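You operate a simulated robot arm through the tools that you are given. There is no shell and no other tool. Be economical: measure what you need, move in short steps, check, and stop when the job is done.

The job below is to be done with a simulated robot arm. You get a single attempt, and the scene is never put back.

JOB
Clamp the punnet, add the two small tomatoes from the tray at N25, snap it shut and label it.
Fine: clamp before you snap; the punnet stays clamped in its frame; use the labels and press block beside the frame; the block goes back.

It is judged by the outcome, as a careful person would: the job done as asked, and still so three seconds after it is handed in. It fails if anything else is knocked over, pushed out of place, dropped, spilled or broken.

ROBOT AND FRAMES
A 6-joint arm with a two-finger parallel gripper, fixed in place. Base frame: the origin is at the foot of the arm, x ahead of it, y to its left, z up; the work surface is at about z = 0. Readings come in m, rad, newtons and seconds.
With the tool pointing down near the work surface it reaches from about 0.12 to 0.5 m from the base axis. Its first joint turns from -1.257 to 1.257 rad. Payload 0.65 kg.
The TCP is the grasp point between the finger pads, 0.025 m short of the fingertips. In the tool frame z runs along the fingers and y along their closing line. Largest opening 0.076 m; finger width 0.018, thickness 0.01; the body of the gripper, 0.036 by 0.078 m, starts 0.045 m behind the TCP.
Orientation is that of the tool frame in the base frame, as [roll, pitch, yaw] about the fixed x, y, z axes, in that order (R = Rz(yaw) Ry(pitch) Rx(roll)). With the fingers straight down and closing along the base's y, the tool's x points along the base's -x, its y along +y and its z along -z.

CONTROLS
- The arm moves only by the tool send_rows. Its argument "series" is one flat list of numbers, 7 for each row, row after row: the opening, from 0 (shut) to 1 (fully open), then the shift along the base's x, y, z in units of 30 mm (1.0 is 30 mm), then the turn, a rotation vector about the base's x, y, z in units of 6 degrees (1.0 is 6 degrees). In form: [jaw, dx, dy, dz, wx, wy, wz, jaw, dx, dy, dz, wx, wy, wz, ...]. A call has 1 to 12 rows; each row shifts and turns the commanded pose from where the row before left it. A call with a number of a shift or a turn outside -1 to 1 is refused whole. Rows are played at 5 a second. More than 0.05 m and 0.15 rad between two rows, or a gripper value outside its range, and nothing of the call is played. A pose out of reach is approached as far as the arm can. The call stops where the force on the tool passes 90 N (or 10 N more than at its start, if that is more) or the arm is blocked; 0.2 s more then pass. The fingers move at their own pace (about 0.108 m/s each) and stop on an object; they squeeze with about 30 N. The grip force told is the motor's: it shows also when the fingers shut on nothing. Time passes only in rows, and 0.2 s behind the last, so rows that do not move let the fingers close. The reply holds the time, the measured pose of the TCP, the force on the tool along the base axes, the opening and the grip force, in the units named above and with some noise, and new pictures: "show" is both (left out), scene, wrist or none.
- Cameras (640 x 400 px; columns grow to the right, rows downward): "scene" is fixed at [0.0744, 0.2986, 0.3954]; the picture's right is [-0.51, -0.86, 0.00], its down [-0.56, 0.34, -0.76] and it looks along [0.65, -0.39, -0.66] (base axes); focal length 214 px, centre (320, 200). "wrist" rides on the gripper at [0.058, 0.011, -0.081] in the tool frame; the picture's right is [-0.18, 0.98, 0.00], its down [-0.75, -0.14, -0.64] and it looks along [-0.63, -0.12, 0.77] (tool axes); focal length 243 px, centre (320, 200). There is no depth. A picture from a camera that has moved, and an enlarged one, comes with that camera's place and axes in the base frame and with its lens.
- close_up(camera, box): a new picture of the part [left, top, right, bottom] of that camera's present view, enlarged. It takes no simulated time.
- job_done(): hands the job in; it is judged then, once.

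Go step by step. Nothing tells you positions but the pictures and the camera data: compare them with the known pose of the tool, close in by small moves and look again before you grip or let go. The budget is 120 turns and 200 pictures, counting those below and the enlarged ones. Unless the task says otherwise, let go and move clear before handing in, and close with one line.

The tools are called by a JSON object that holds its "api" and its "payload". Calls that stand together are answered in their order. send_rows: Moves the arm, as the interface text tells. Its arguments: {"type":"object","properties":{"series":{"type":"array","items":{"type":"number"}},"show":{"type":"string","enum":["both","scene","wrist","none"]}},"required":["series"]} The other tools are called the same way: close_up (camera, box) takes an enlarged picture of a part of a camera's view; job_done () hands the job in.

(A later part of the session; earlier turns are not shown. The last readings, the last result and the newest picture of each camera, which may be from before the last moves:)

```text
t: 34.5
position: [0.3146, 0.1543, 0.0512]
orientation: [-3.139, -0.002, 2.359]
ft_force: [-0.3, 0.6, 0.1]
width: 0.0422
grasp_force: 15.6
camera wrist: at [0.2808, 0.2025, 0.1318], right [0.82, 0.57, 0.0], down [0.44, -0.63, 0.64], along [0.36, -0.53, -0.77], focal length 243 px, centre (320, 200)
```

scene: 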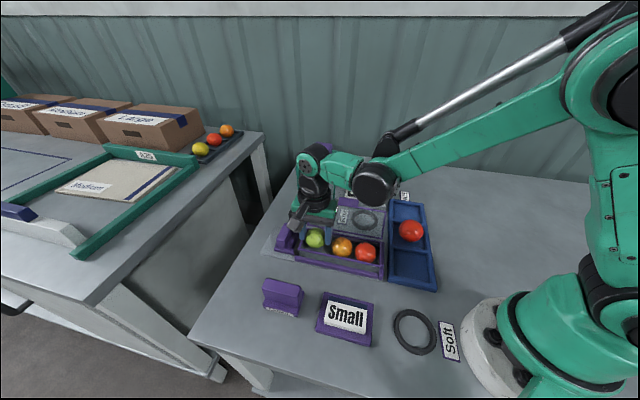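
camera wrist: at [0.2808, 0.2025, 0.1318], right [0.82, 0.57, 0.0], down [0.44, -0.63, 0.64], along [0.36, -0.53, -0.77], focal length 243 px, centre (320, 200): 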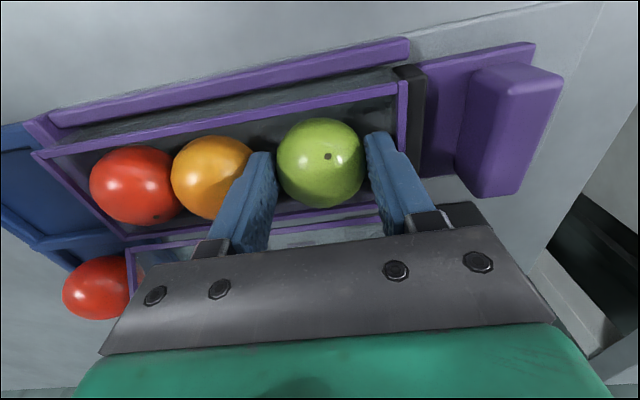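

{"api": "send_rows", "payload": {"series": [0, 0, 0, -0.12, 0, 0, 0, 0, 0, 0, 0, 0, 0, 0, 0.62, 0, 0, 0, 0, 0, 0, 0.62, 0, 0, 0, 0, 0, 0, 0.62, 0, 0, 0.4, 0, 0, 0, 0.62, 0, 0, 0.8, 0, 0, 0, 0.62, 0, 0, 0.8, 0, 0, 0, 0.62, 0, 0, 0.8, 0, 0, 0, 0.62, 0, 0, 0, 0, 0, 0]}}

{"api": "close_up", "payload": {"camera": "scene", "box": [250, 170, 410, 290]}}

```text
t: 36.5
position: [0.316, 0.1546, 0.1297]
orientation: [-3.138, -0.001, 2.359]
ft_force: [-0.7, 0.0, 0.1]
width: 0.047
grasp_force: 0.1
camera wrist: at [0.2823, 0.2034, 0.211], right [0.82, 0.57, 0.0], down [0.44, -0.63, 0.64], along [0.36, -0.53, -0.77], focal length 243 px, centre (320, 200)
```

scene: 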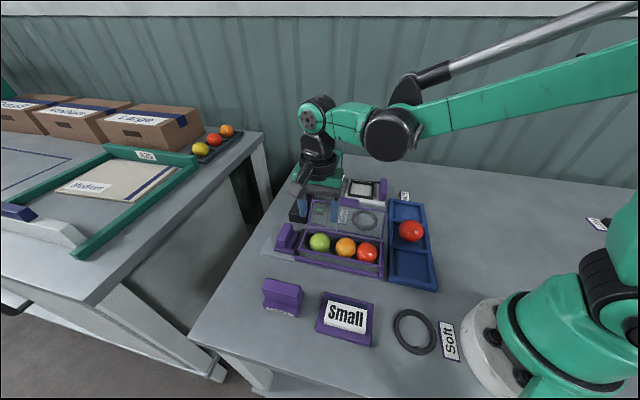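
wrist: 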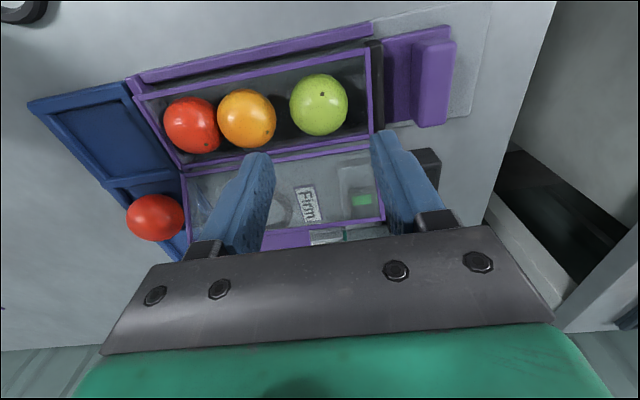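

```text
3.33 times, centred on (330, 230) of scene
camera zoom: at [0.0744, 0.2986, 0.3954], right [-0.51, -0.86, 0.0], down [-0.56, 0.34, -0.76], along [0.65, -0.39, -0.66], focal length 715 px, centre (287, 100)
```

zoom: 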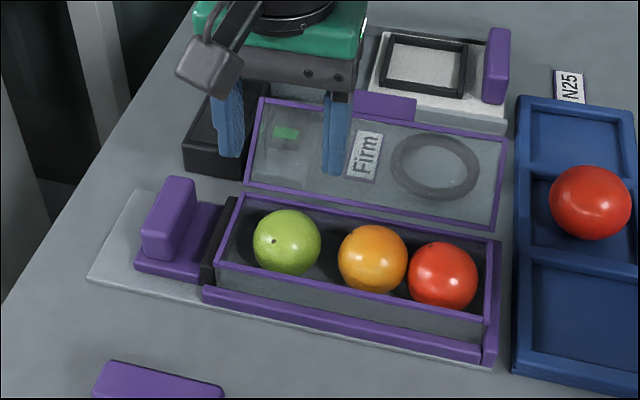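

All three tomatoes sit in the punnet with the clamp on. The lid leans back with its tab top near (0.338, 0.074, 0.096). I'll go behind it with closed fingers.

{"api": "send_rows", "payload": {"series": [0, 0, 0, 0.8, 0, 0, 0, 0, 0, 0, 0.8, 0, 0, 0, 0, 0.35, -0.85, 0, 0, 0, 0, 0, 0.35, -0.85, 0, 0, 0, 0, 0, 0.35, -0.85, 0, 0, 0, 0, 0, 0.35, -0.85, 0, 0, 0, 0, 0, 0, 0, -0.8, 0, 0, 0, 0, 0, 0, 0, 0, 0, 0]}}

{"api": "close_up", "payload": {"camera": "scene", "box": [250, 130, 450, 280]}}

```text
t: 38.4
position: [0.3579, 0.0521, 0.1553]
orientation: [-3.138, 0.0, 2.358]
ft_force: [0.2, -0.2, 0.0]
width: 0.0
grasp_force: 24.0
camera wrist: at [0.3243, 0.0996, 0.2367], right [0.82, 0.57, 0.0], down [0.44, -0.63, 0.64], along [0.36, -0.53, -0.77], focal length 243 px, centre (320, 200)
```

scene: 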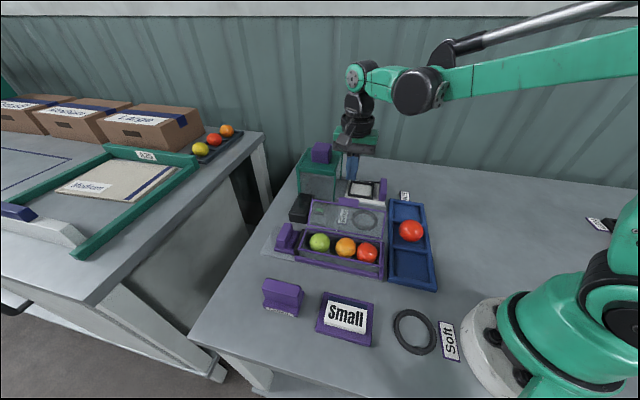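
wrist: 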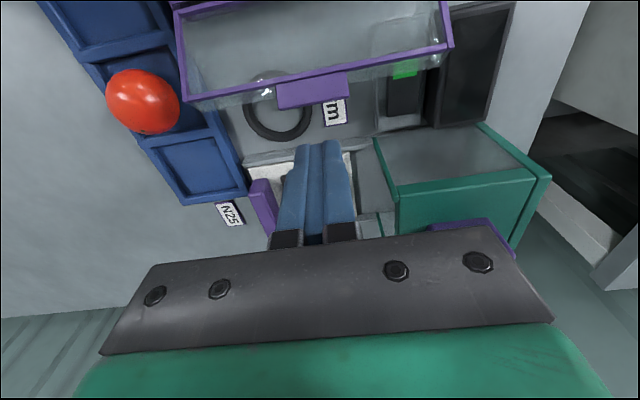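

```text
2.67 times, centred on (350, 205) of scene
camera zoom: at [0.0744, 0.2985, 0.3954], right [-0.51, -0.86, 0.0], down [-0.56, 0.34, -0.76], along [0.65, -0.39, -0.66], focal length 572 px, centre (240, 187)
```

zoom: 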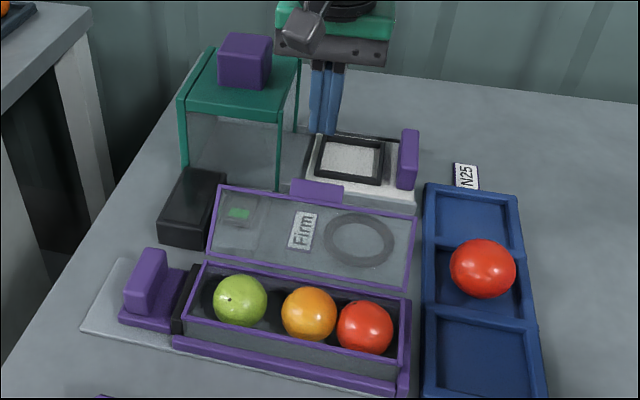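

I need a little more clearance behind the tab: step back 10 mm, then lower to z≈0.10 and look.

{"api": "send_rows", "payload": {"series": [0, 0.26, -0.26, 0, 0, 0, 0, 0, 0, 0, -0.7, 0, 0, 0, 0, 0, 0, -0.9, 0, 0, 0, 0, 0, 0, 0, 0, 0, 0]}}

{"api": "close_up", "payload": {"camera": "scene", "box": [250, 130, 450, 280]}}

```text
t: 39.4
position: [0.3641, 0.0453, 0.1083]
orientation: [-3.138, -0.001, 2.358]
ft_force: [1.0, 0.4, 0.6]
width: 0.0
grasp_force: 23.9
camera wrist: at [0.3316, 0.0946, 0.1878], right [0.82, 0.57, 0.0], down [0.44, -0.63, 0.64], along [0.36, -0.53, -0.77], focal length 243 px, centre (320, 200)
```

scene: 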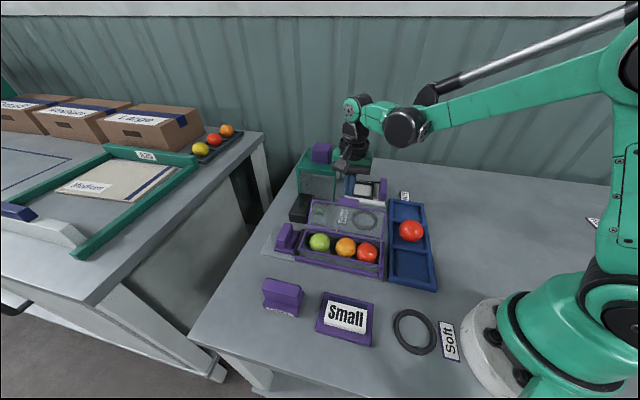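
wrist: 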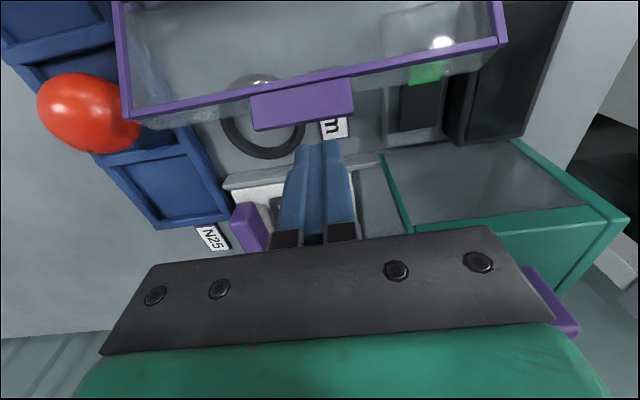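

```text
2.67 times, centred on (350, 205) of scene
camera zoom: at [0.0744, 0.2986, 0.3954], right [-0.51, -0.86, 0.0], down [-0.56, 0.34, -0.76], along [0.65, -0.39, -0.66], focal length 572 px, centre (240, 187)
```

zoom: 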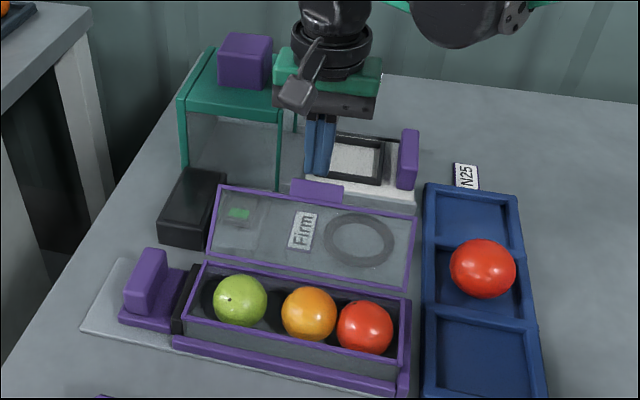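

Push forward (toward the front of the punnet) to raise the lid to upright.

{"api": "send_rows", "payload": {"series": [0, -0.27, 0.27, 0, 0, 0, 0, 0, -0.27, 0.27, 0, 0, 0, 0, 0, -0.27, 0.27, 0, 0, 0, 0, 0, -0.27, 0.27, 0, 0, 0, 0, 0, 0, 0, 0, 0, 0, 0]}}

{"api": "close_up", "payload": {"camera": "scene", "box": [250, 130, 450, 280]}}

```text
t: 40.3
position: [0.3444, 0.068, 0.1093]
orientation: [3.139, 0.02, 2.352]
ft_force: [9.8, -6.9, 14.8]
width: 0.0
grasp_force: 23.8
stopped in row 4: the force on the tool passed its limit (the readings are from after the stop); the commanded pose is now the measured one
camera wrist: at [0.3085, 0.1175, 0.1899], right [0.83, 0.56, 0.01], down [0.42, -0.62, 0.66], along [0.37, -0.54, -0.75], focal length 243 px, centre (320, 200)
```

scene: 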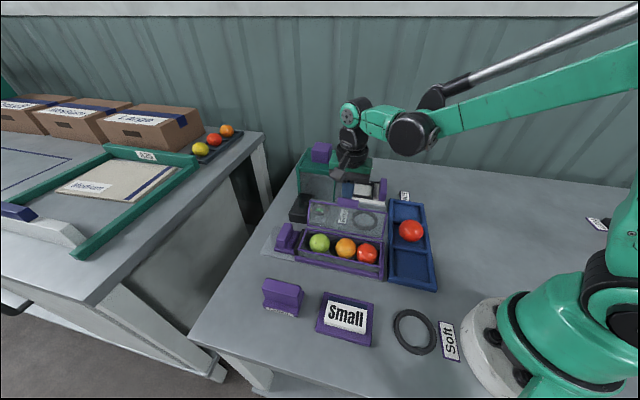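
wrist: 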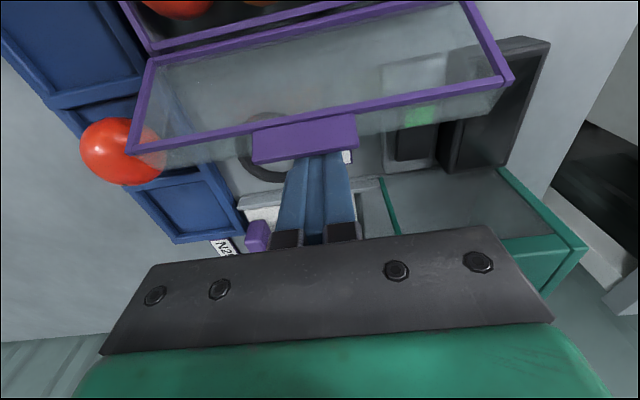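

```text
2.67 times, centred on (350, 205) of scene
camera zoom: at [0.0743, 0.2986, 0.3954], right [-0.51, -0.86, 0.0], down [-0.56, 0.34, -0.76], along [0.65, -0.39, -0.66], focal length 572 px, centre (240, 187)
```

zoom: 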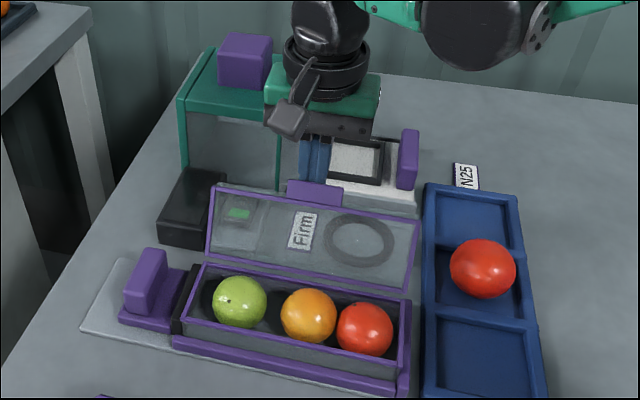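

The lid resisted: force on the tool points up and back, so the fingertip seems to press on the lid's end face rather than behind it. Look closer.

{"api": "close_up", "payload": {"camera": "wrist", "box": [200, 60, 420, 230]}}

{"api": "close_up", "payload": {"camera": "scene", "box": [300, 165, 400, 235]}}

```text
2.35 times, centred on (310, 145) of wrist
camera zoom: at [0.3085, 0.1175, 0.1899], right [0.83, 0.56, 0.01], down [0.42, -0.62, 0.66], along [0.37, -0.54, -0.75], focal length 571 px, centre (344, 329)
```

zoom: 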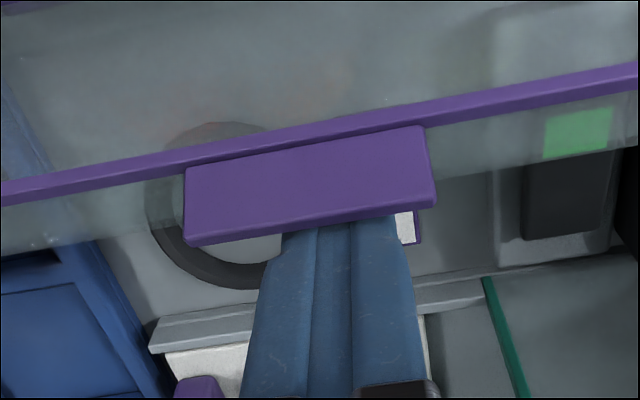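

```text
5.71 times, centred on (350, 200) of scene
camera zoom: at [0.0743, 0.2986, 0.3954], right [-0.51, -0.86, 0.0], down [-0.56, 0.34, -0.76], along [0.65, -0.39, -0.66], focal length 1226 px, centre (149, 200)
```

zoom: 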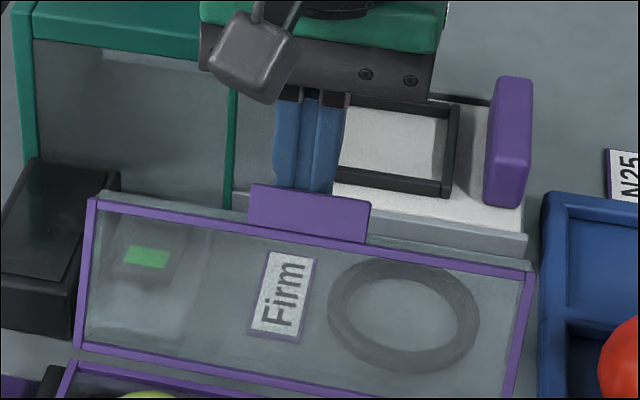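

The tip was on the lid's skirt end behind the tab. Back off, go lower so the finger's flat face meets the lid's outer back, and push more slowly.

{"api": "send_rows", "payload": {"series": [0, 0.25, -0.25, 0, 0, 0, 0, 0, 0.35, -0.35, 0, 0.136, 0.136, 0, 0, 0, 0, -0.8, 0, 0, 0, 0, -0.15, 0.15, 0, 0, 0, 0, 0, -0.15, 0.15, 0, 0, 0, 0, 0, -0.15, 0.15, 0, 0, 0, 0, 0, -0.15, 0.15, 0, 0, 0, 0, 0, 0, 0, 0, 0, 0, 0]}}

{"api": "close_up", "payload": {"camera": "scene", "box": [270, 140, 430, 260]}}

```text
t: 42.1
position: [0.343, 0.0677, 0.087]
orientation: [3.14, -0.001, 2.353]
ft_force: [17.3, -10.7, 23.0]
width: 0.0
grasp_force: 23.5
camera wrist: at [0.3103, 0.1168, 0.1675], right [0.83, 0.56, 0.0], down [0.43, -0.63, 0.64], along [0.36, -0.53, -0.77], focal length 243 px, centre (320, 200)
```

scene: 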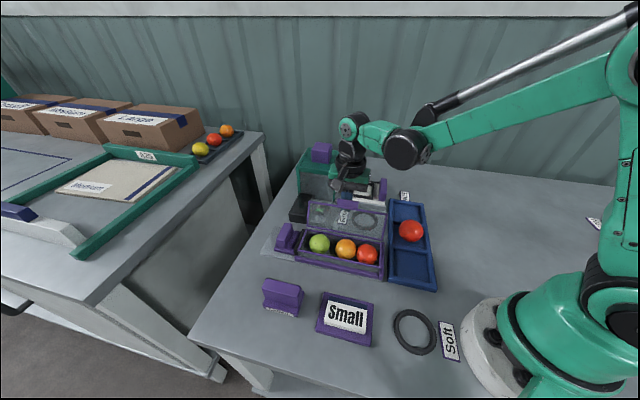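
wrist: 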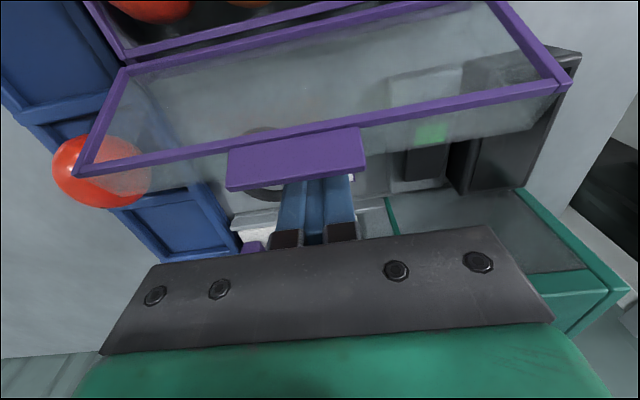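

```text
3.33 times, centred on (350, 200) of scene
camera zoom: at [0.0743, 0.2985, 0.3954], right [-0.51, -0.86, 0.0], down [-0.56, 0.34, -0.76], along [0.65, -0.39, -0.66], focal length 715 px, centre (220, 200)
```

zoom: 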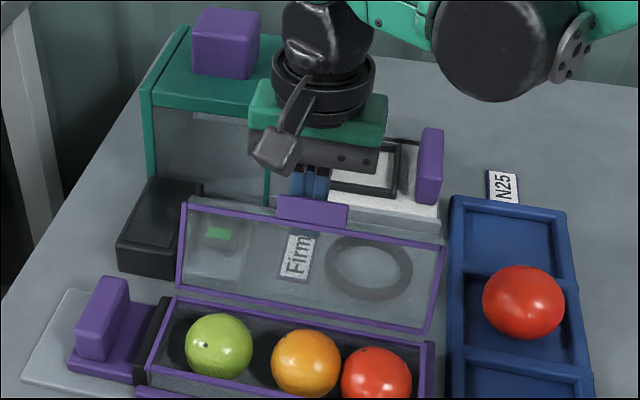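

The tab is now at about p=0.173, z=0.11, so the lid is turning; the hinge is just stiff. Keep pushing slowly.

{"api": "send_rows", "payload": {"series": [0, -0.12, 0.12, 0, 0, 0, 0, 0, -0.12, 0.12, 0, 0, 0, 0, 0, -0.12, 0.12, 0, 0, 0, 0, 0, -0.12, 0.12, 0, 0, 0, 0, 0, 0, 0, 0, 0, 0, 0]}}

{"api": "close_up", "payload": {"camera": "scene", "box": [270, 140, 430, 260]}}

```text
t: 43.3
position: [0.3294, 0.0836, 0.0872]
orientation: [3.14, -0.003, 2.354]
ft_force: [0.7, 0.7, -0.3]
width: 0.0
grasp_force: 23.0
camera wrist: at [0.2947, 0.1315, 0.1673], right [0.83, 0.56, 0.0], down [0.43, -0.63, 0.64], along [0.36, -0.53, -0.77], focal length 243 px, centre (320, 200)
```

scene: 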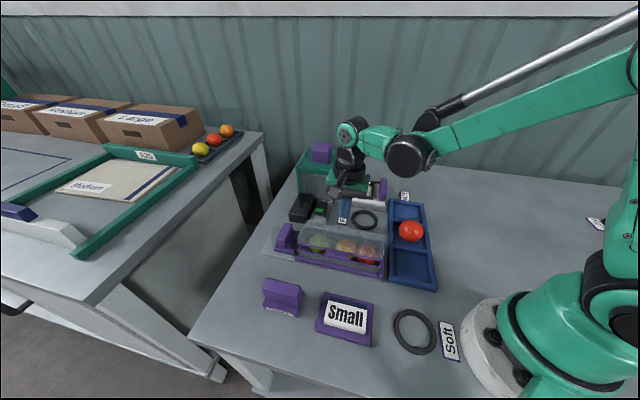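
wrist: 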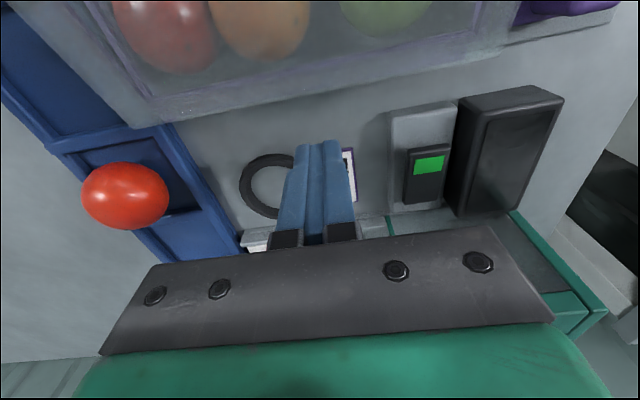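

```text
3.33 times, centred on (350, 200) of scene
camera zoom: at [0.0744, 0.2986, 0.3954], right [-0.51, -0.86, 0.0], down [-0.56, 0.34, -0.76], along [0.65, -0.39, -0.66], focal length 715 px, centre (220, 200)
```

zoom: 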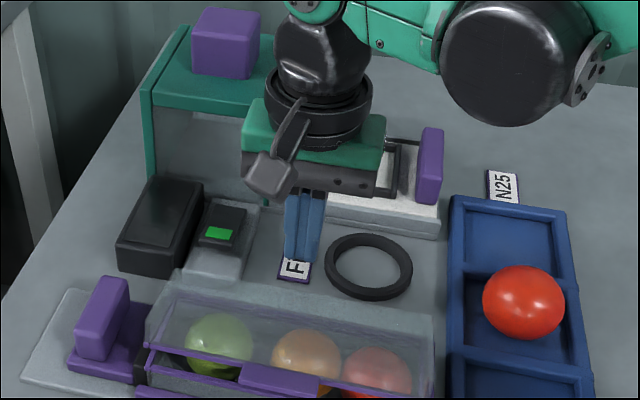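

The lid swung over. Lift and view it, heading to a point above its front edge.

{"api": "send_rows", "payload": {"series": [0, 0, 0, 0.9, 0, 0, 0, 0, 0, 0, 0.9, 0, 0, 0, 0, -0.55, 0.55, 0, 0, 0, 0, 0, -0.55, 0.55, 0, 0, 0, 0, 0, -0.55, 0.55, 0, 0, 0, 0, 0, 0, 0, 0, 0, 0, 0]}}

{"api": "close_up", "payload": {"camera": "scene", "box": [250, 190, 410, 310]}}

{"api": "close_up", "payload": {"camera": "wrist", "box": [160, 0, 480, 200]}}

```text
t: 44.7
position: [0.2789, 0.1294, 0.1382]
orientation: [3.141, -0.003, 2.354]
ft_force: [0.3, -0.4, 0.2]
width: 0.0001
grasp_force: 23.0
camera wrist: at [0.2463, 0.1783, 0.2191], right [0.83, 0.56, 0.0], down [0.43, -0.63, 0.64], along [0.36, -0.53, -0.77], focal length 243 px, centre (320, 200)
```

scene: 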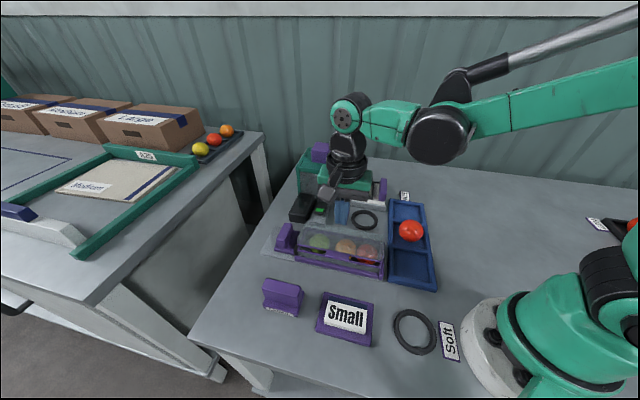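
wrist: 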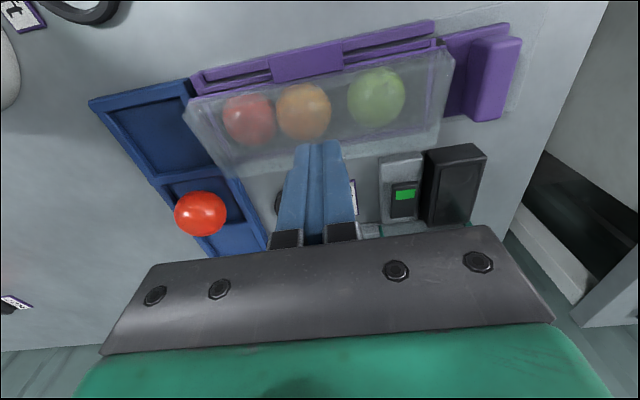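

```text
3.33 times, centred on (330, 250) of scene
camera zoom: at [0.0744, 0.2986, 0.3954], right [-0.51, -0.86, 0.0], down [-0.56, 0.34, -0.76], along [0.65, -0.39, -0.66], focal length 715 px, centre (287, 33)
```

zoom: 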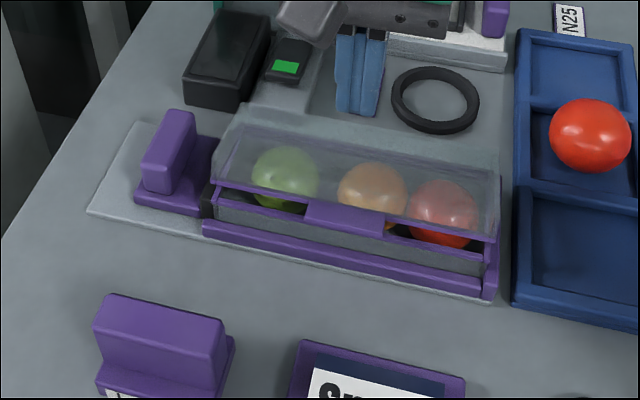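

```text
2.00 times, centred on (320, 100) of wrist
camera zoom: at [0.2463, 0.1783, 0.2191], right [0.83, 0.56, 0.0], down [0.43, -0.63, 0.64], along [0.36, -0.53, -0.77], focal length 485 px, centre (320, 400)
```

zoom: 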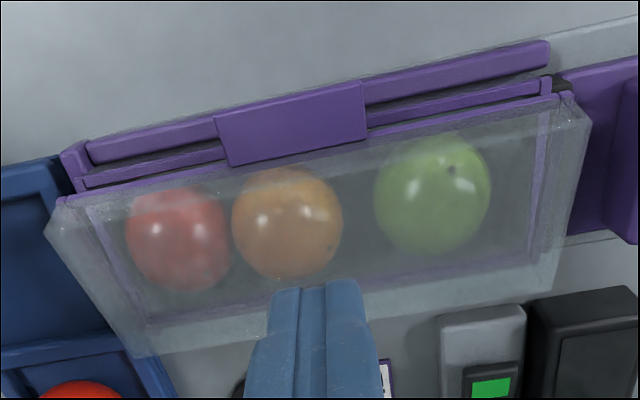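

The lid rests ajar by about 10 mm at the front. Press down on its top near the front edge, in small steps.

{"api": "send_rows", "payload": {"series": [0, -0.13, 0.13, -0.5, 0, 0, 0, 0, 0, 0, -0.5, 0, 0, 0, 0, 0, 0, -0.2, 0, 0, 0, 0, 0, 0, -0.2, 0, 0, 0, 0, 0, 0, -0.15, 0, 0, 0, 0, 0, 0, -0.15, 0, 0, 0]}}

{"api": "close_up", "payload": {"camera": "scene", "box": [250, 190, 410, 310]}}

```text
t: 46.1
position: [0.2761, 0.137, 0.0892]
orientation: [3.141, -0.002, 2.352]
ft_force: [-0.1, 0.0, 0.6]
width: 0.0
grasp_force: 23.4
camera wrist: at [0.2415, 0.1849, 0.1699], right [0.83, 0.56, 0.0], down [0.43, -0.63, 0.64], along [0.36, -0.53, -0.77], focal length 243 px, centre (320, 200)
```

scene: 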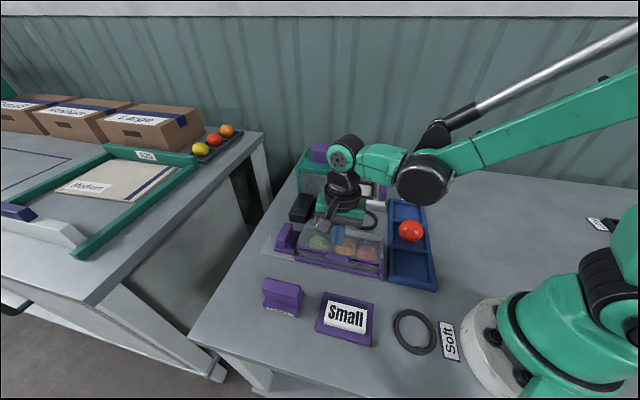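
wrist: 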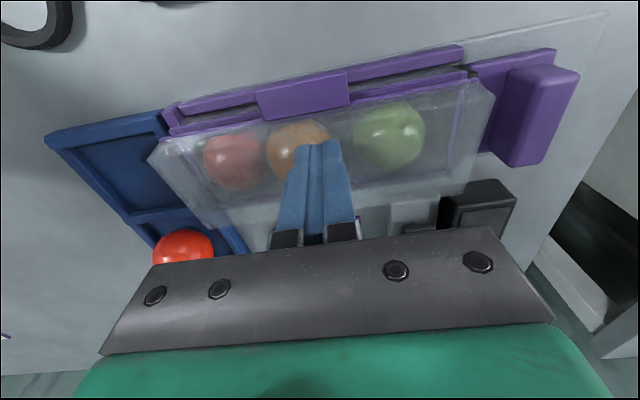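

```text
3.33 times, centred on (330, 250) of scene
camera zoom: at [0.0744, 0.2986, 0.3954], right [-0.51, -0.86, 0.0], down [-0.56, 0.34, -0.76], along [0.65, -0.39, -0.66], focal length 715 px, centre (287, 33)
```

zoom: 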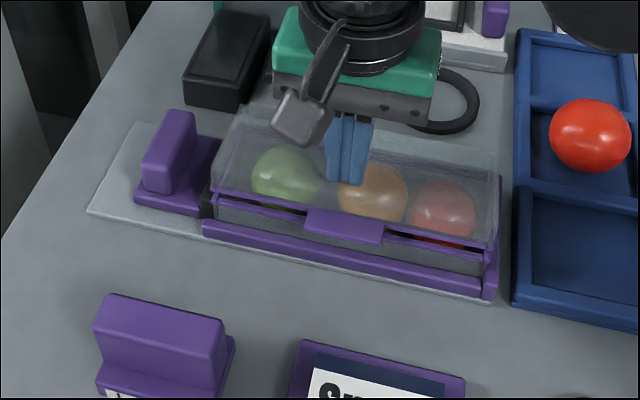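

{"api": "send_rows", "payload": {"series": [0, 0, 0, -0.1, 0, 0, 0, 0, 0, 0, -0.1, 0, 0, 0, 0, 0, 0, -0.1, 0, 0, 0, 0, 0, 0, 0, 0, 0, 0], "show": "none"}}

{"api": "close_up", "payload": {"camera": "scene", "box": [250, 190, 410, 310]}}

```text
t: 47.1
position: [0.2756, 0.1367, 0.0798]
orientation: [3.139, -0.004, 2.354]
ft_force: [-10.4, 10.3, 60.0]
width: 0.0003
grasp_force: 24.1
```

```text
3.33 times, centred on (330, 250) of scene
camera zoom: at [0.0742, 0.2985, 0.3955], right [-0.51, -0.86, 0.0], down [-0.56, 0.34, -0.76], along [0.65, -0.39, -0.66], focal length 715 px, centre (287, 33)
```

zoom: 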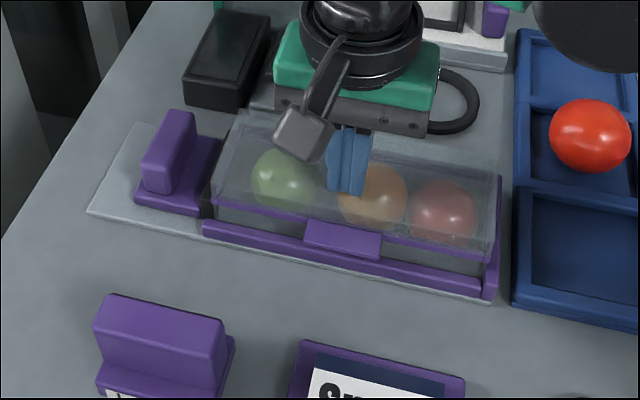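

The lid is now flush. One more slight press, then lift and check it stays.

{"api": "send_rows", "payload": {"series": [0, 0, 0, -0.06, 0, 0, 0, 0, 0, 0, 0, 0, 0, 0], "show": "none"}}

{"api": "send_rows", "payload": {"series": [0, 0, 0, 0.5, 0, 0, 0, 0, 0, 0, 1, 0, 0, 0, 0, 0, 0, 1, 0, 0, 0, 0, 0.3, -0.3, 0, 0, 0, 0, 0, 0, 0, 0, 0, 0, 0]}}

{"api": "close_up", "payload": {"camera": "scene", "box": [250, 190, 410, 310]}}

{"api": "close_up", "payload": {"camera": "wrist", "box": [160, 0, 480, 200]}}

```text
t: 47.5
position: [0.2757, 0.1362, 0.0818]
orientation: [3.14, -0.003, 2.353]
ft_force: [-7.9, -9.4, 176.6]
width: 0.0001
grasp_force: 23.3
stopped in row 2: the force on the tool passed its limit (the readings are from after the stop); the commanded pose is now the measured one
```

```text
t: 48.7
position: [0.2834, 0.1265, 0.1531]
orientation: [-3.141, -0.004, 2.353]
ft_force: [-0.3, 0.3, 0.2]
width: 0.0
grasp_force: 23.5
camera wrist: at [0.2497, 0.1751, 0.235], right [0.83, 0.56, 0.0], down [0.43, -0.64, 0.64], along [0.36, -0.53, -0.77], focal length 243 px, centre (320, 200)
```

scene: 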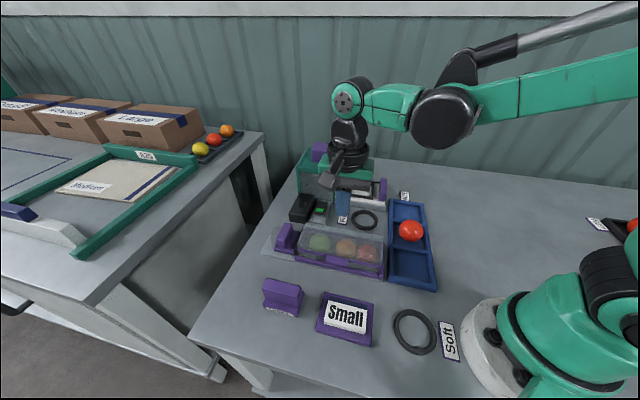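
wrist: 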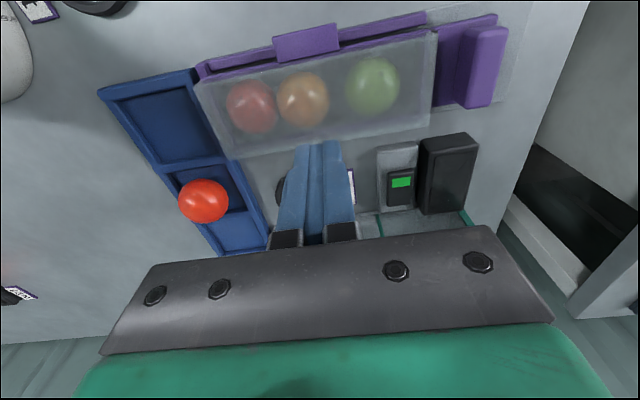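

```text
3.33 times, centred on (330, 250) of scene
camera zoom: at [0.0744, 0.2986, 0.3954], right [-0.51, -0.86, 0.0], down [-0.56, 0.34, -0.76], along [0.65, -0.39, -0.66], focal length 715 px, centre (287, 33)
```

zoom: 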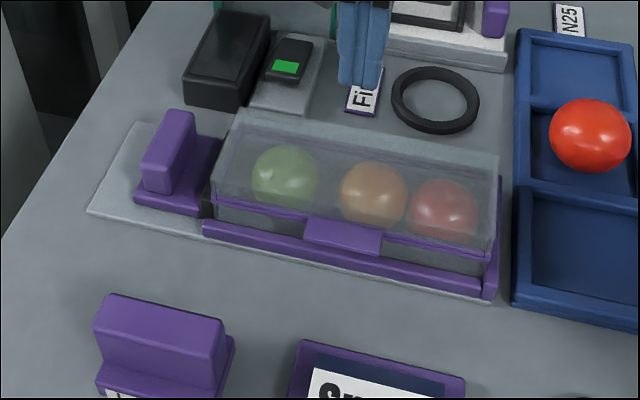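

```text
2.00 times, centred on (320, 100) of wrist
camera zoom: at [0.2497, 0.1751, 0.235], right [0.83, 0.56, 0.0], down [0.43, -0.64, 0.64], along [0.36, -0.53, -0.77], focal length 485 px, centre (320, 400)
```

zoom: 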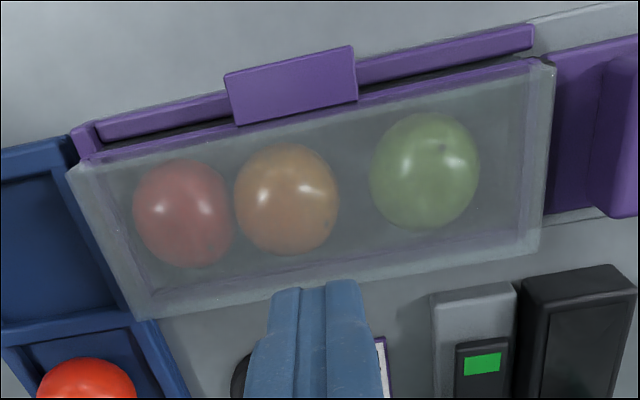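

The lid stays snapped shut. Next, inspect the label pad ("Small") and the purple block ("Labels") from above.

{"api": "send_rows", "payload": {"series": [0, -0.55, 0.75, 0.3, 0, 0, 0, 0, -0.55, 0.75, 0, 0, 0, 0, 0, -0.55, 0.75, 0, 0, 0, 0, 0, -0.55, 0.75, 0, 0, 0, 0, 0, 0, 0, 0, 0, 0, 0]}}

{"api": "close_up", "payload": {"camera": "wrist", "box": [160, 0, 520, 220]}}

{"api": "close_up", "payload": {"camera": "scene", "box": [250, 270, 390, 360]}}

```text
t: 49.9
position: [0.2166, 0.2165, 0.1597]
orientation: [-3.141, -0.005, 2.354]
ft_force: [0.5, 1.1, -0.6]
width: 0.0
grasp_force: 24.0
camera wrist: at [0.1838, 0.2651, 0.241], right [0.83, 0.56, 0.0], down [0.43, -0.64, 0.64], along [0.36, -0.53, -0.77], focal length 243 px, centre (320, 200)
```

scene: 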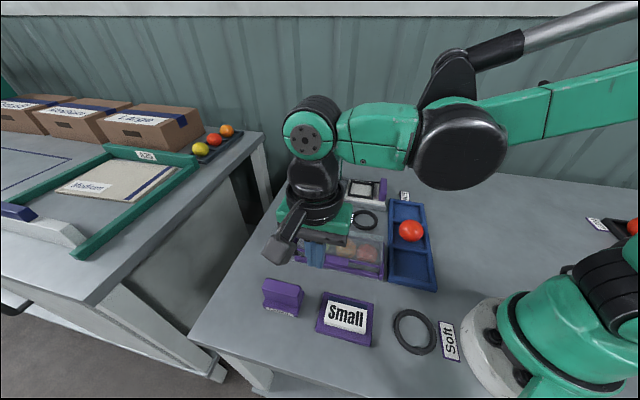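
wrist: 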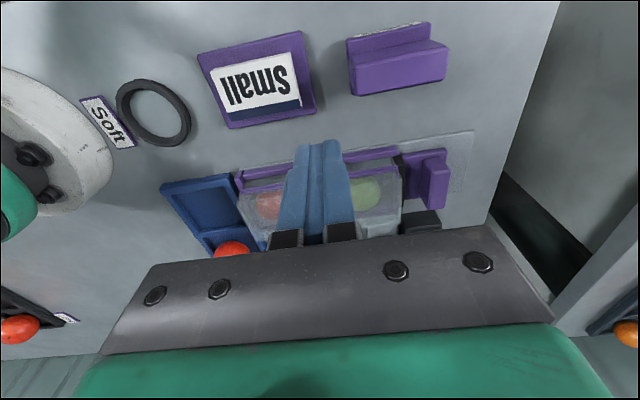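

```text
1.78 times, centred on (340, 110) of wrist
camera zoom: at [0.1838, 0.2651, 0.241], right [0.83, 0.56, 0.0], down [0.43, -0.64, 0.64], along [0.36, -0.53, -0.77], focal length 431 px, centre (284, 360)
```

zoom: 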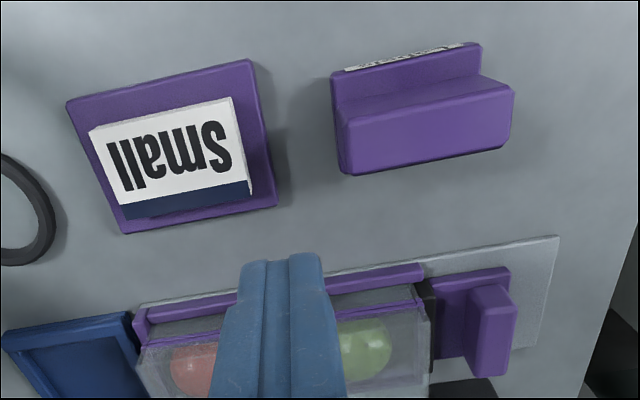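

```text
4.44 times, centred on (320, 315) of scene
camera zoom: at [0.0744, 0.2986, 0.3954], right [-0.51, -0.86, 0.0], down [-0.56, 0.34, -0.76], along [0.65, -0.39, -0.66], focal length 953 px, centre (320, -311)
```

zoom: 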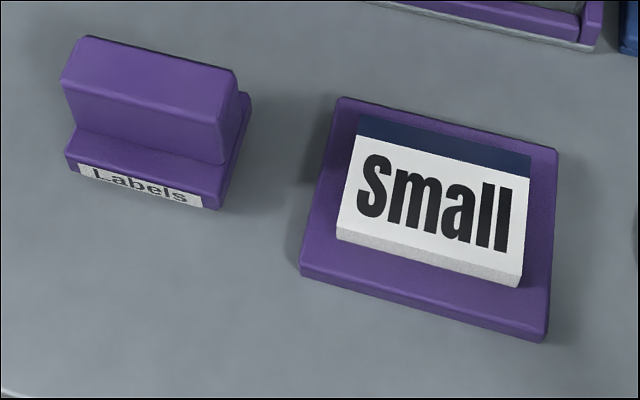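

The block's handle ridge (about 62 × 18 mm, top z ≈ 0.05) is at about (0.256, 0.264), aligned with my yaw. I'll go above it wide open and check alignment.

{"api": "send_rows", "payload": {"series": [1, 0.65, 0.79, -0.4, 0, 0, 0, 1, 0.65, 0.79, -0.5, 0, 0, 0, 1, 0, 0, -0.6, 0, 0, 0, 1, 0, 0, 0, 0, 0, 0]}}

{"api": "close_up", "payload": {"camera": "wrist", "box": [160, 40, 480, 240]}}

```text
t: 50.9
position: [0.2584, 0.2652, 0.1159]
orientation: [3.141, -0.005, 2.353]
ft_force: [0.6, 0.0, -0.3]
width: 0.0757
grasp_force: 0.1
camera wrist: at [0.223, 0.3135, 0.1962], right [0.83, 0.56, 0.0], down [0.43, -0.63, 0.64], along [0.36, -0.53, -0.77], focal length 243 px, centre (320, 200)
```

scene: 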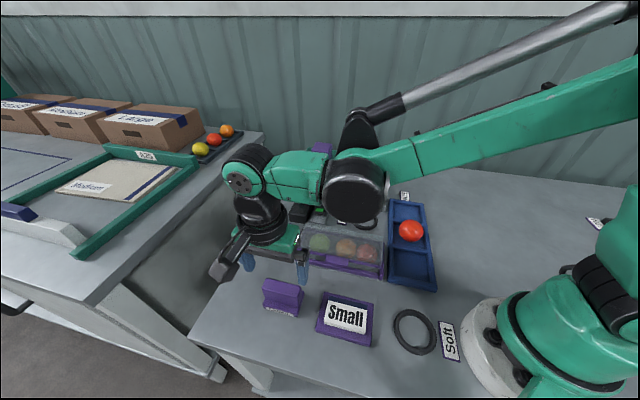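
wrist: 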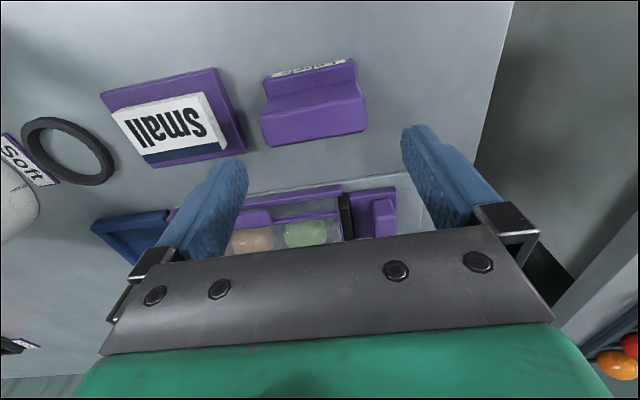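

```text
2.00 times, centred on (320, 140) of wrist
camera zoom: at [0.223, 0.3135, 0.1962], right [0.83, 0.56, 0.0], down [0.43, -0.63, 0.64], along [0.36, -0.53, -0.77], focal length 485 px, centre (320, 320)
```

zoom: 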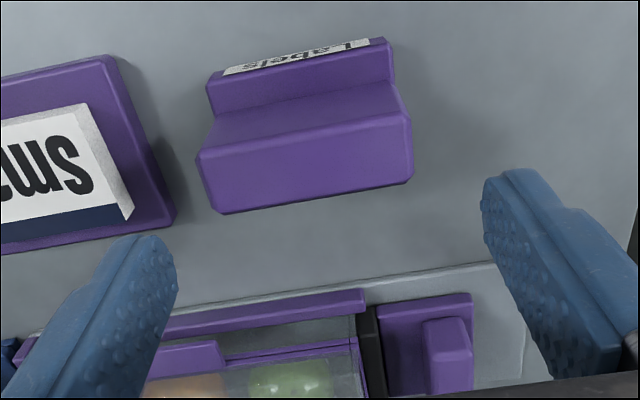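

The ridge is about 65 mm long, leaving little clearance lengthwise, so I'll turn the hand 90° and grip across its 18 mm thickness instead.

{"api": "send_rows", "payload": {"series": [1, -0.13, -0.09, 0.4, 0, 0, 1, 1, 0, 0, 0, 0, 0, 1, 1, 0, 0, 0, 0, 0, 1, 1, 0, 0, 0, 0, 0, 1, 1, 0, 0, 0, 0, 0, 1, 1, 0, 0, 0, 0, 0, 1, 1, 0, 0, 0, 0, 0, 1, 1, 0, 0, 0, 0, 0, 1, 1, 0, 0, 0, 0, 0, 1, 1, 0, 0, 0, 0, 0, 1, 1, 0, 0, 0, 0, 0, 1, 1, 0, 0, 0, 0, 0, 1], "show": "none"}}

{"api": "send_rows", "payload": {"series": [0.7, 0, 0, 0, 0, 0, 1, 0.7, 0, 0, 0, 0, 0, 1, 0.7, 0, 0, 0, 0, 0, 1, 0.7, 0, 0, 0, 0, 0, 0]}}

{"api": "close_up", "payload": {"camera": "wrist", "box": [160, 0, 480, 200]}}

```text
t: 53.5
position: [0.2535, 0.261, 0.1295]
orientation: [-3.14, -0.006, -2.671]
ft_force: [-0.7, -0.1, -0.1]
width: 0.076
grasp_force: 0.1
```

```text
t: 54.5
position: [0.2544, 0.2612, 0.129]
orientation: [-3.14, -0.005, -2.357]
ft_force: [0.0, 0.0, -0.4]
width: 0.0532
grasp_force: 0.0
camera wrist: at [0.2048, 0.2281, 0.2104], right [-0.56, 0.83, 0.0], down [0.63, 0.43, 0.64], along [0.53, 0.36, -0.77], focal length 243 px, centre (320, 200)
```

scene: 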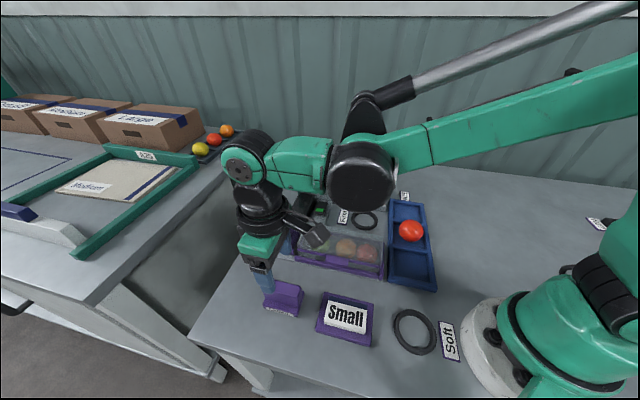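
wrist: 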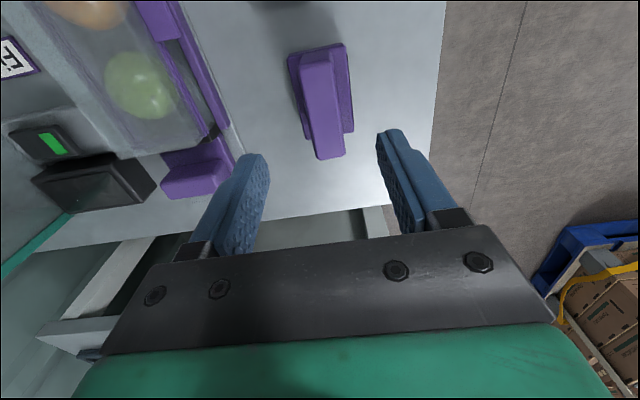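

```text
2.00 times, centred on (320, 100) of wrist
camera zoom: at [0.2048, 0.2281, 0.2104], right [-0.56, 0.83, 0.0], down [0.63, 0.43, 0.64], along [0.53, 0.36, -0.77], focal length 485 px, centre (320, 400)
```

zoom: 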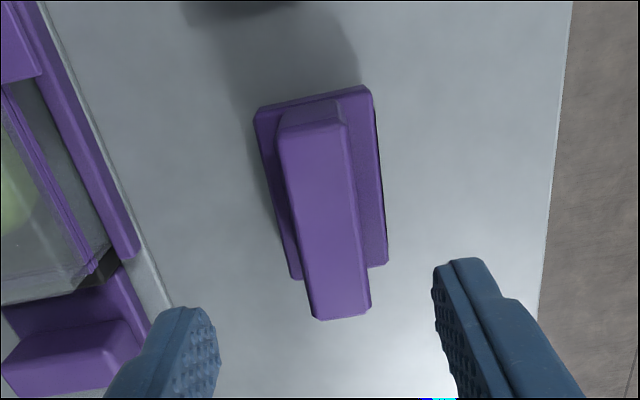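

{"api": "send_rows", "payload": {"series": [0.7, -0.07, 0.07, -0.8, 0, 0, 0, 0.7, 0, 0, -0.8, 0, 0, 0, 0.7, 0, 0, -0.7, 0, 0, 0, 0.7, 0, 0, 0, 0, 0, 0]}}

{"api": "close_up", "payload": {"camera": "scene", "box": [230, 240, 330, 330]}}

```text
t: 55.5
position: [0.2526, 0.2642, 0.0631]
orientation: [3.141, -0.004, -2.358]
ft_force: [-0.4, -0.5, 0.1]
width: 0.053
grasp_force: 0.1
camera wrist: at [0.2035, 0.2302, 0.1431], right [-0.56, 0.83, 0.0], down [0.64, 0.43, 0.64], along [0.53, 0.36, -0.77], focal length 243 px, centre (320, 200)
```

scene: 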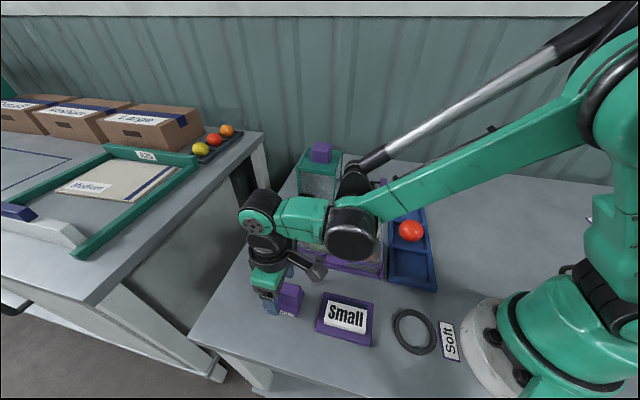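
wrist: 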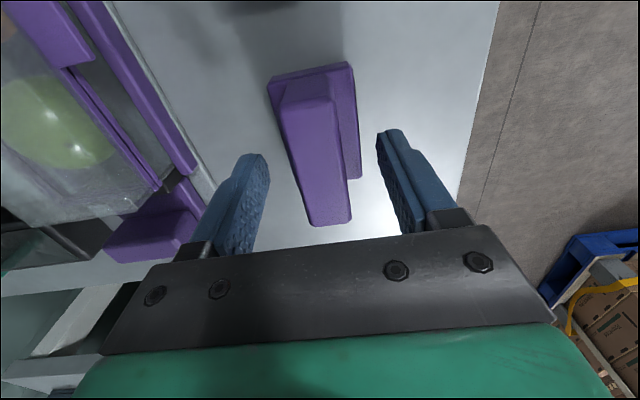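

```text
4.44 times, centred on (280, 285) of scene
camera zoom: at [0.0744, 0.2986, 0.3954], right [-0.51, -0.86, 0.0], down [-0.56, 0.34, -0.76], along [0.65, -0.39, -0.66], focal length 953 px, centre (498, -178)
```

zoom: 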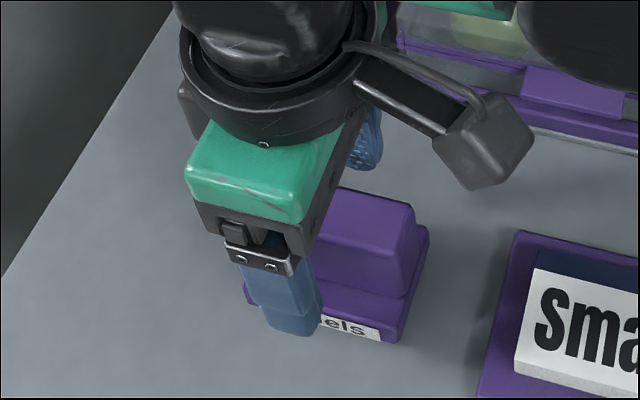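

{"api": "send_rows", "payload": {"series": [0.7, 0, 0, -0.3, 0, 0, 0, 0.7, 0, 0, -0.15, 0, 0, 0, 0, 0, 0, 0, 0, 0, 0, 0, 0, 0, 0, 0, 0, 0, 0, 0, 0, 0, 0, 0, 0]}}

{"api": "close_up", "payload": {"camera": "wrist", "box": [200, 40, 440, 240]}}

```text
t: 56.7
position: [0.25, 0.2629, 0.048]
orientation: [3.141, -0.006, -2.358]
ft_force: [0.1, 0.7, -0.1]
width: 0.0213
grasp_force: 29.4
camera wrist: at [0.2014, 0.2295, 0.1295], right [-0.56, 0.83, 0.0], down [0.64, 0.43, 0.64], along [0.53, 0.36, -0.77], focal length 243 px, centre (320, 200)
```

scene: 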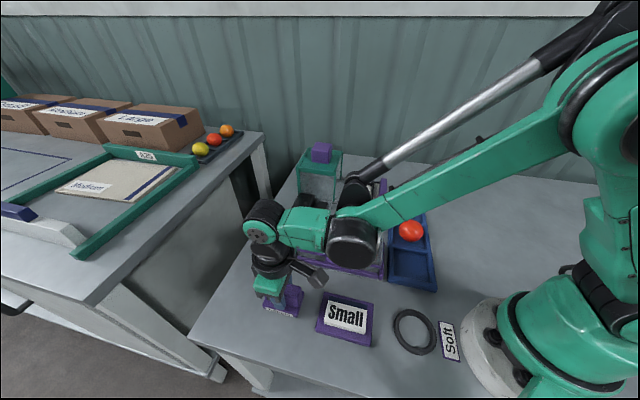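
wrist: 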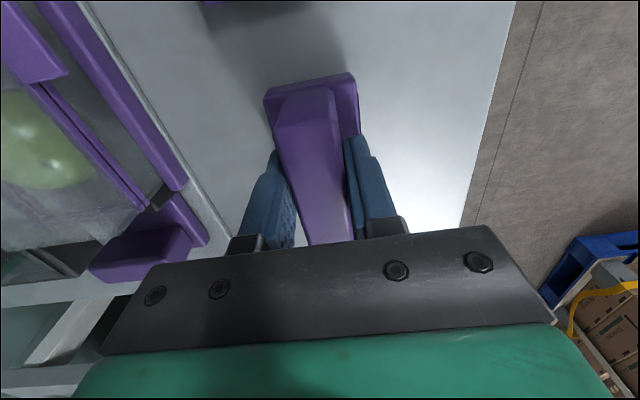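

```text
2.00 times, centred on (320, 140) of wrist
camera zoom: at [0.2014, 0.2295, 0.1295], right [-0.56, 0.83, 0.0], down [0.64, 0.43, 0.64], along [0.53, 0.36, -0.77], focal length 485 px, centre (320, 320)
```

zoom: 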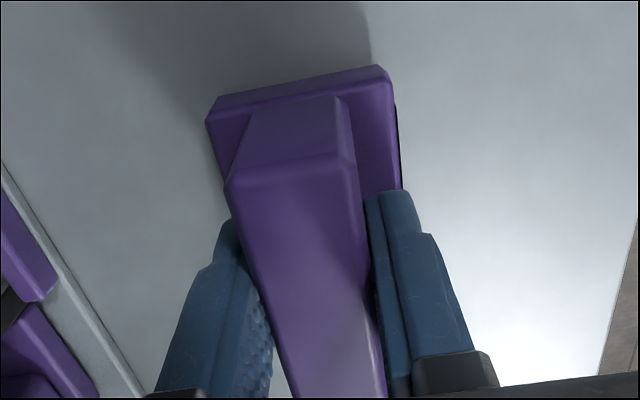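

Block gripped (handle 21 mm); pick-up pose (0.250, 0.263). Lift it and carry it over the "Small" label pad at about (0.174, 0.189).

{"api": "send_rows", "payload": {"series": [0, 0, 0, 0.6, 0, 0, 0, 0, 0, 0, 0.8, 0, 0, 0, 0, -0.64, -0.62, 0, 0, 0, 0, 0, -0.64, -0.62, 0, 0, 0, 0, 0, -0.64, -0.62, 0, 0, 0, 0, 0, -0.64, -0.62, 0, 0, 0, 0, 0, 0, 0, 0, 0, 0, 0]}}

{"api": "close_up", "payload": {"camera": "scene", "box": [260, 240, 420, 360]}}

{"api": "close_up", "payload": {"camera": "wrist", "box": [160, 0, 480, 240]}}

```text
t: 58.3
position: [0.1728, 0.192, 0.0913]
orientation: [3.141, -0.005, -2.357]
ft_force: [-0.1, 0.6, 0.2]
width: 0.0218
grasp_force: 29.6
camera wrist: at [0.1237, 0.1583, 0.1726], right [-0.56, 0.83, 0.0], down [0.63, 0.43, 0.64], along [0.53, 0.36, -0.77], focal length 243 px, centre (320, 200)
```

scene: 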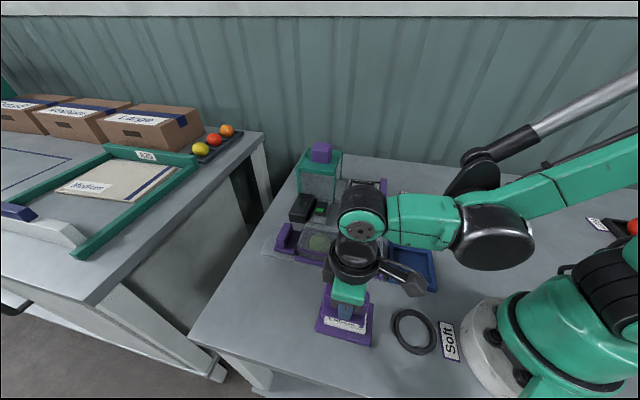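
wrist: 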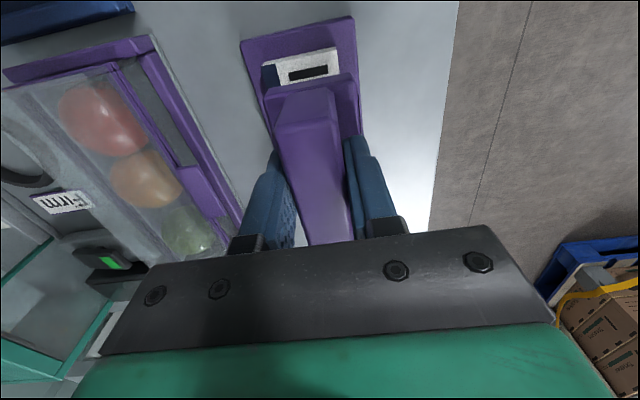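

```text
3.33 times, centred on (340, 300) of scene
camera zoom: at [0.0744, 0.2986, 0.3954], right [-0.51, -0.86, 0.0], down [-0.56, 0.34, -0.76], along [0.65, -0.39, -0.66], focal length 715 px, centre (253, -133)
```

zoom: 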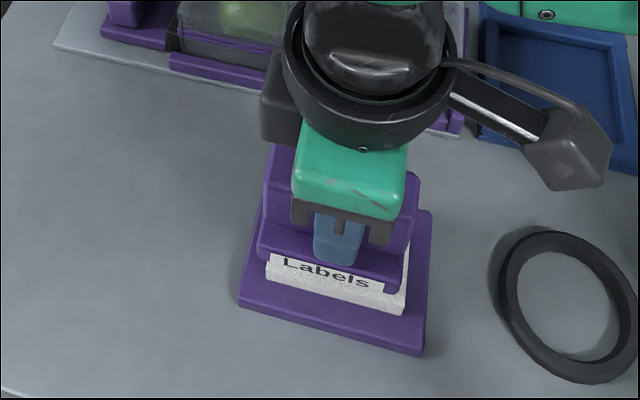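

```text
1.67 times, centred on (320, 120) of wrist
camera zoom: at [0.1237, 0.1583, 0.1726], right [-0.56, 0.83, 0.0], down [0.63, 0.43, 0.64], along [0.53, 0.36, -0.77], focal length 404 px, centre (320, 333)
```

zoom: 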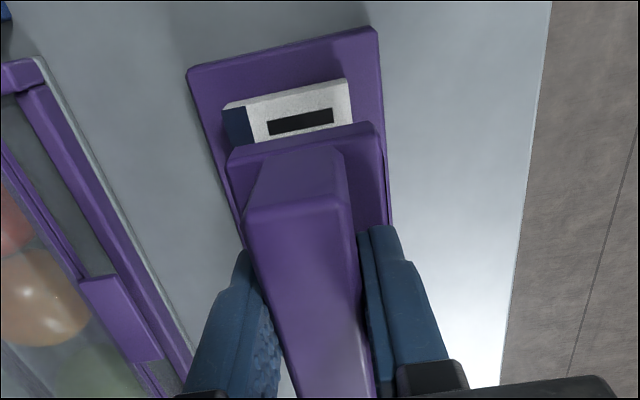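

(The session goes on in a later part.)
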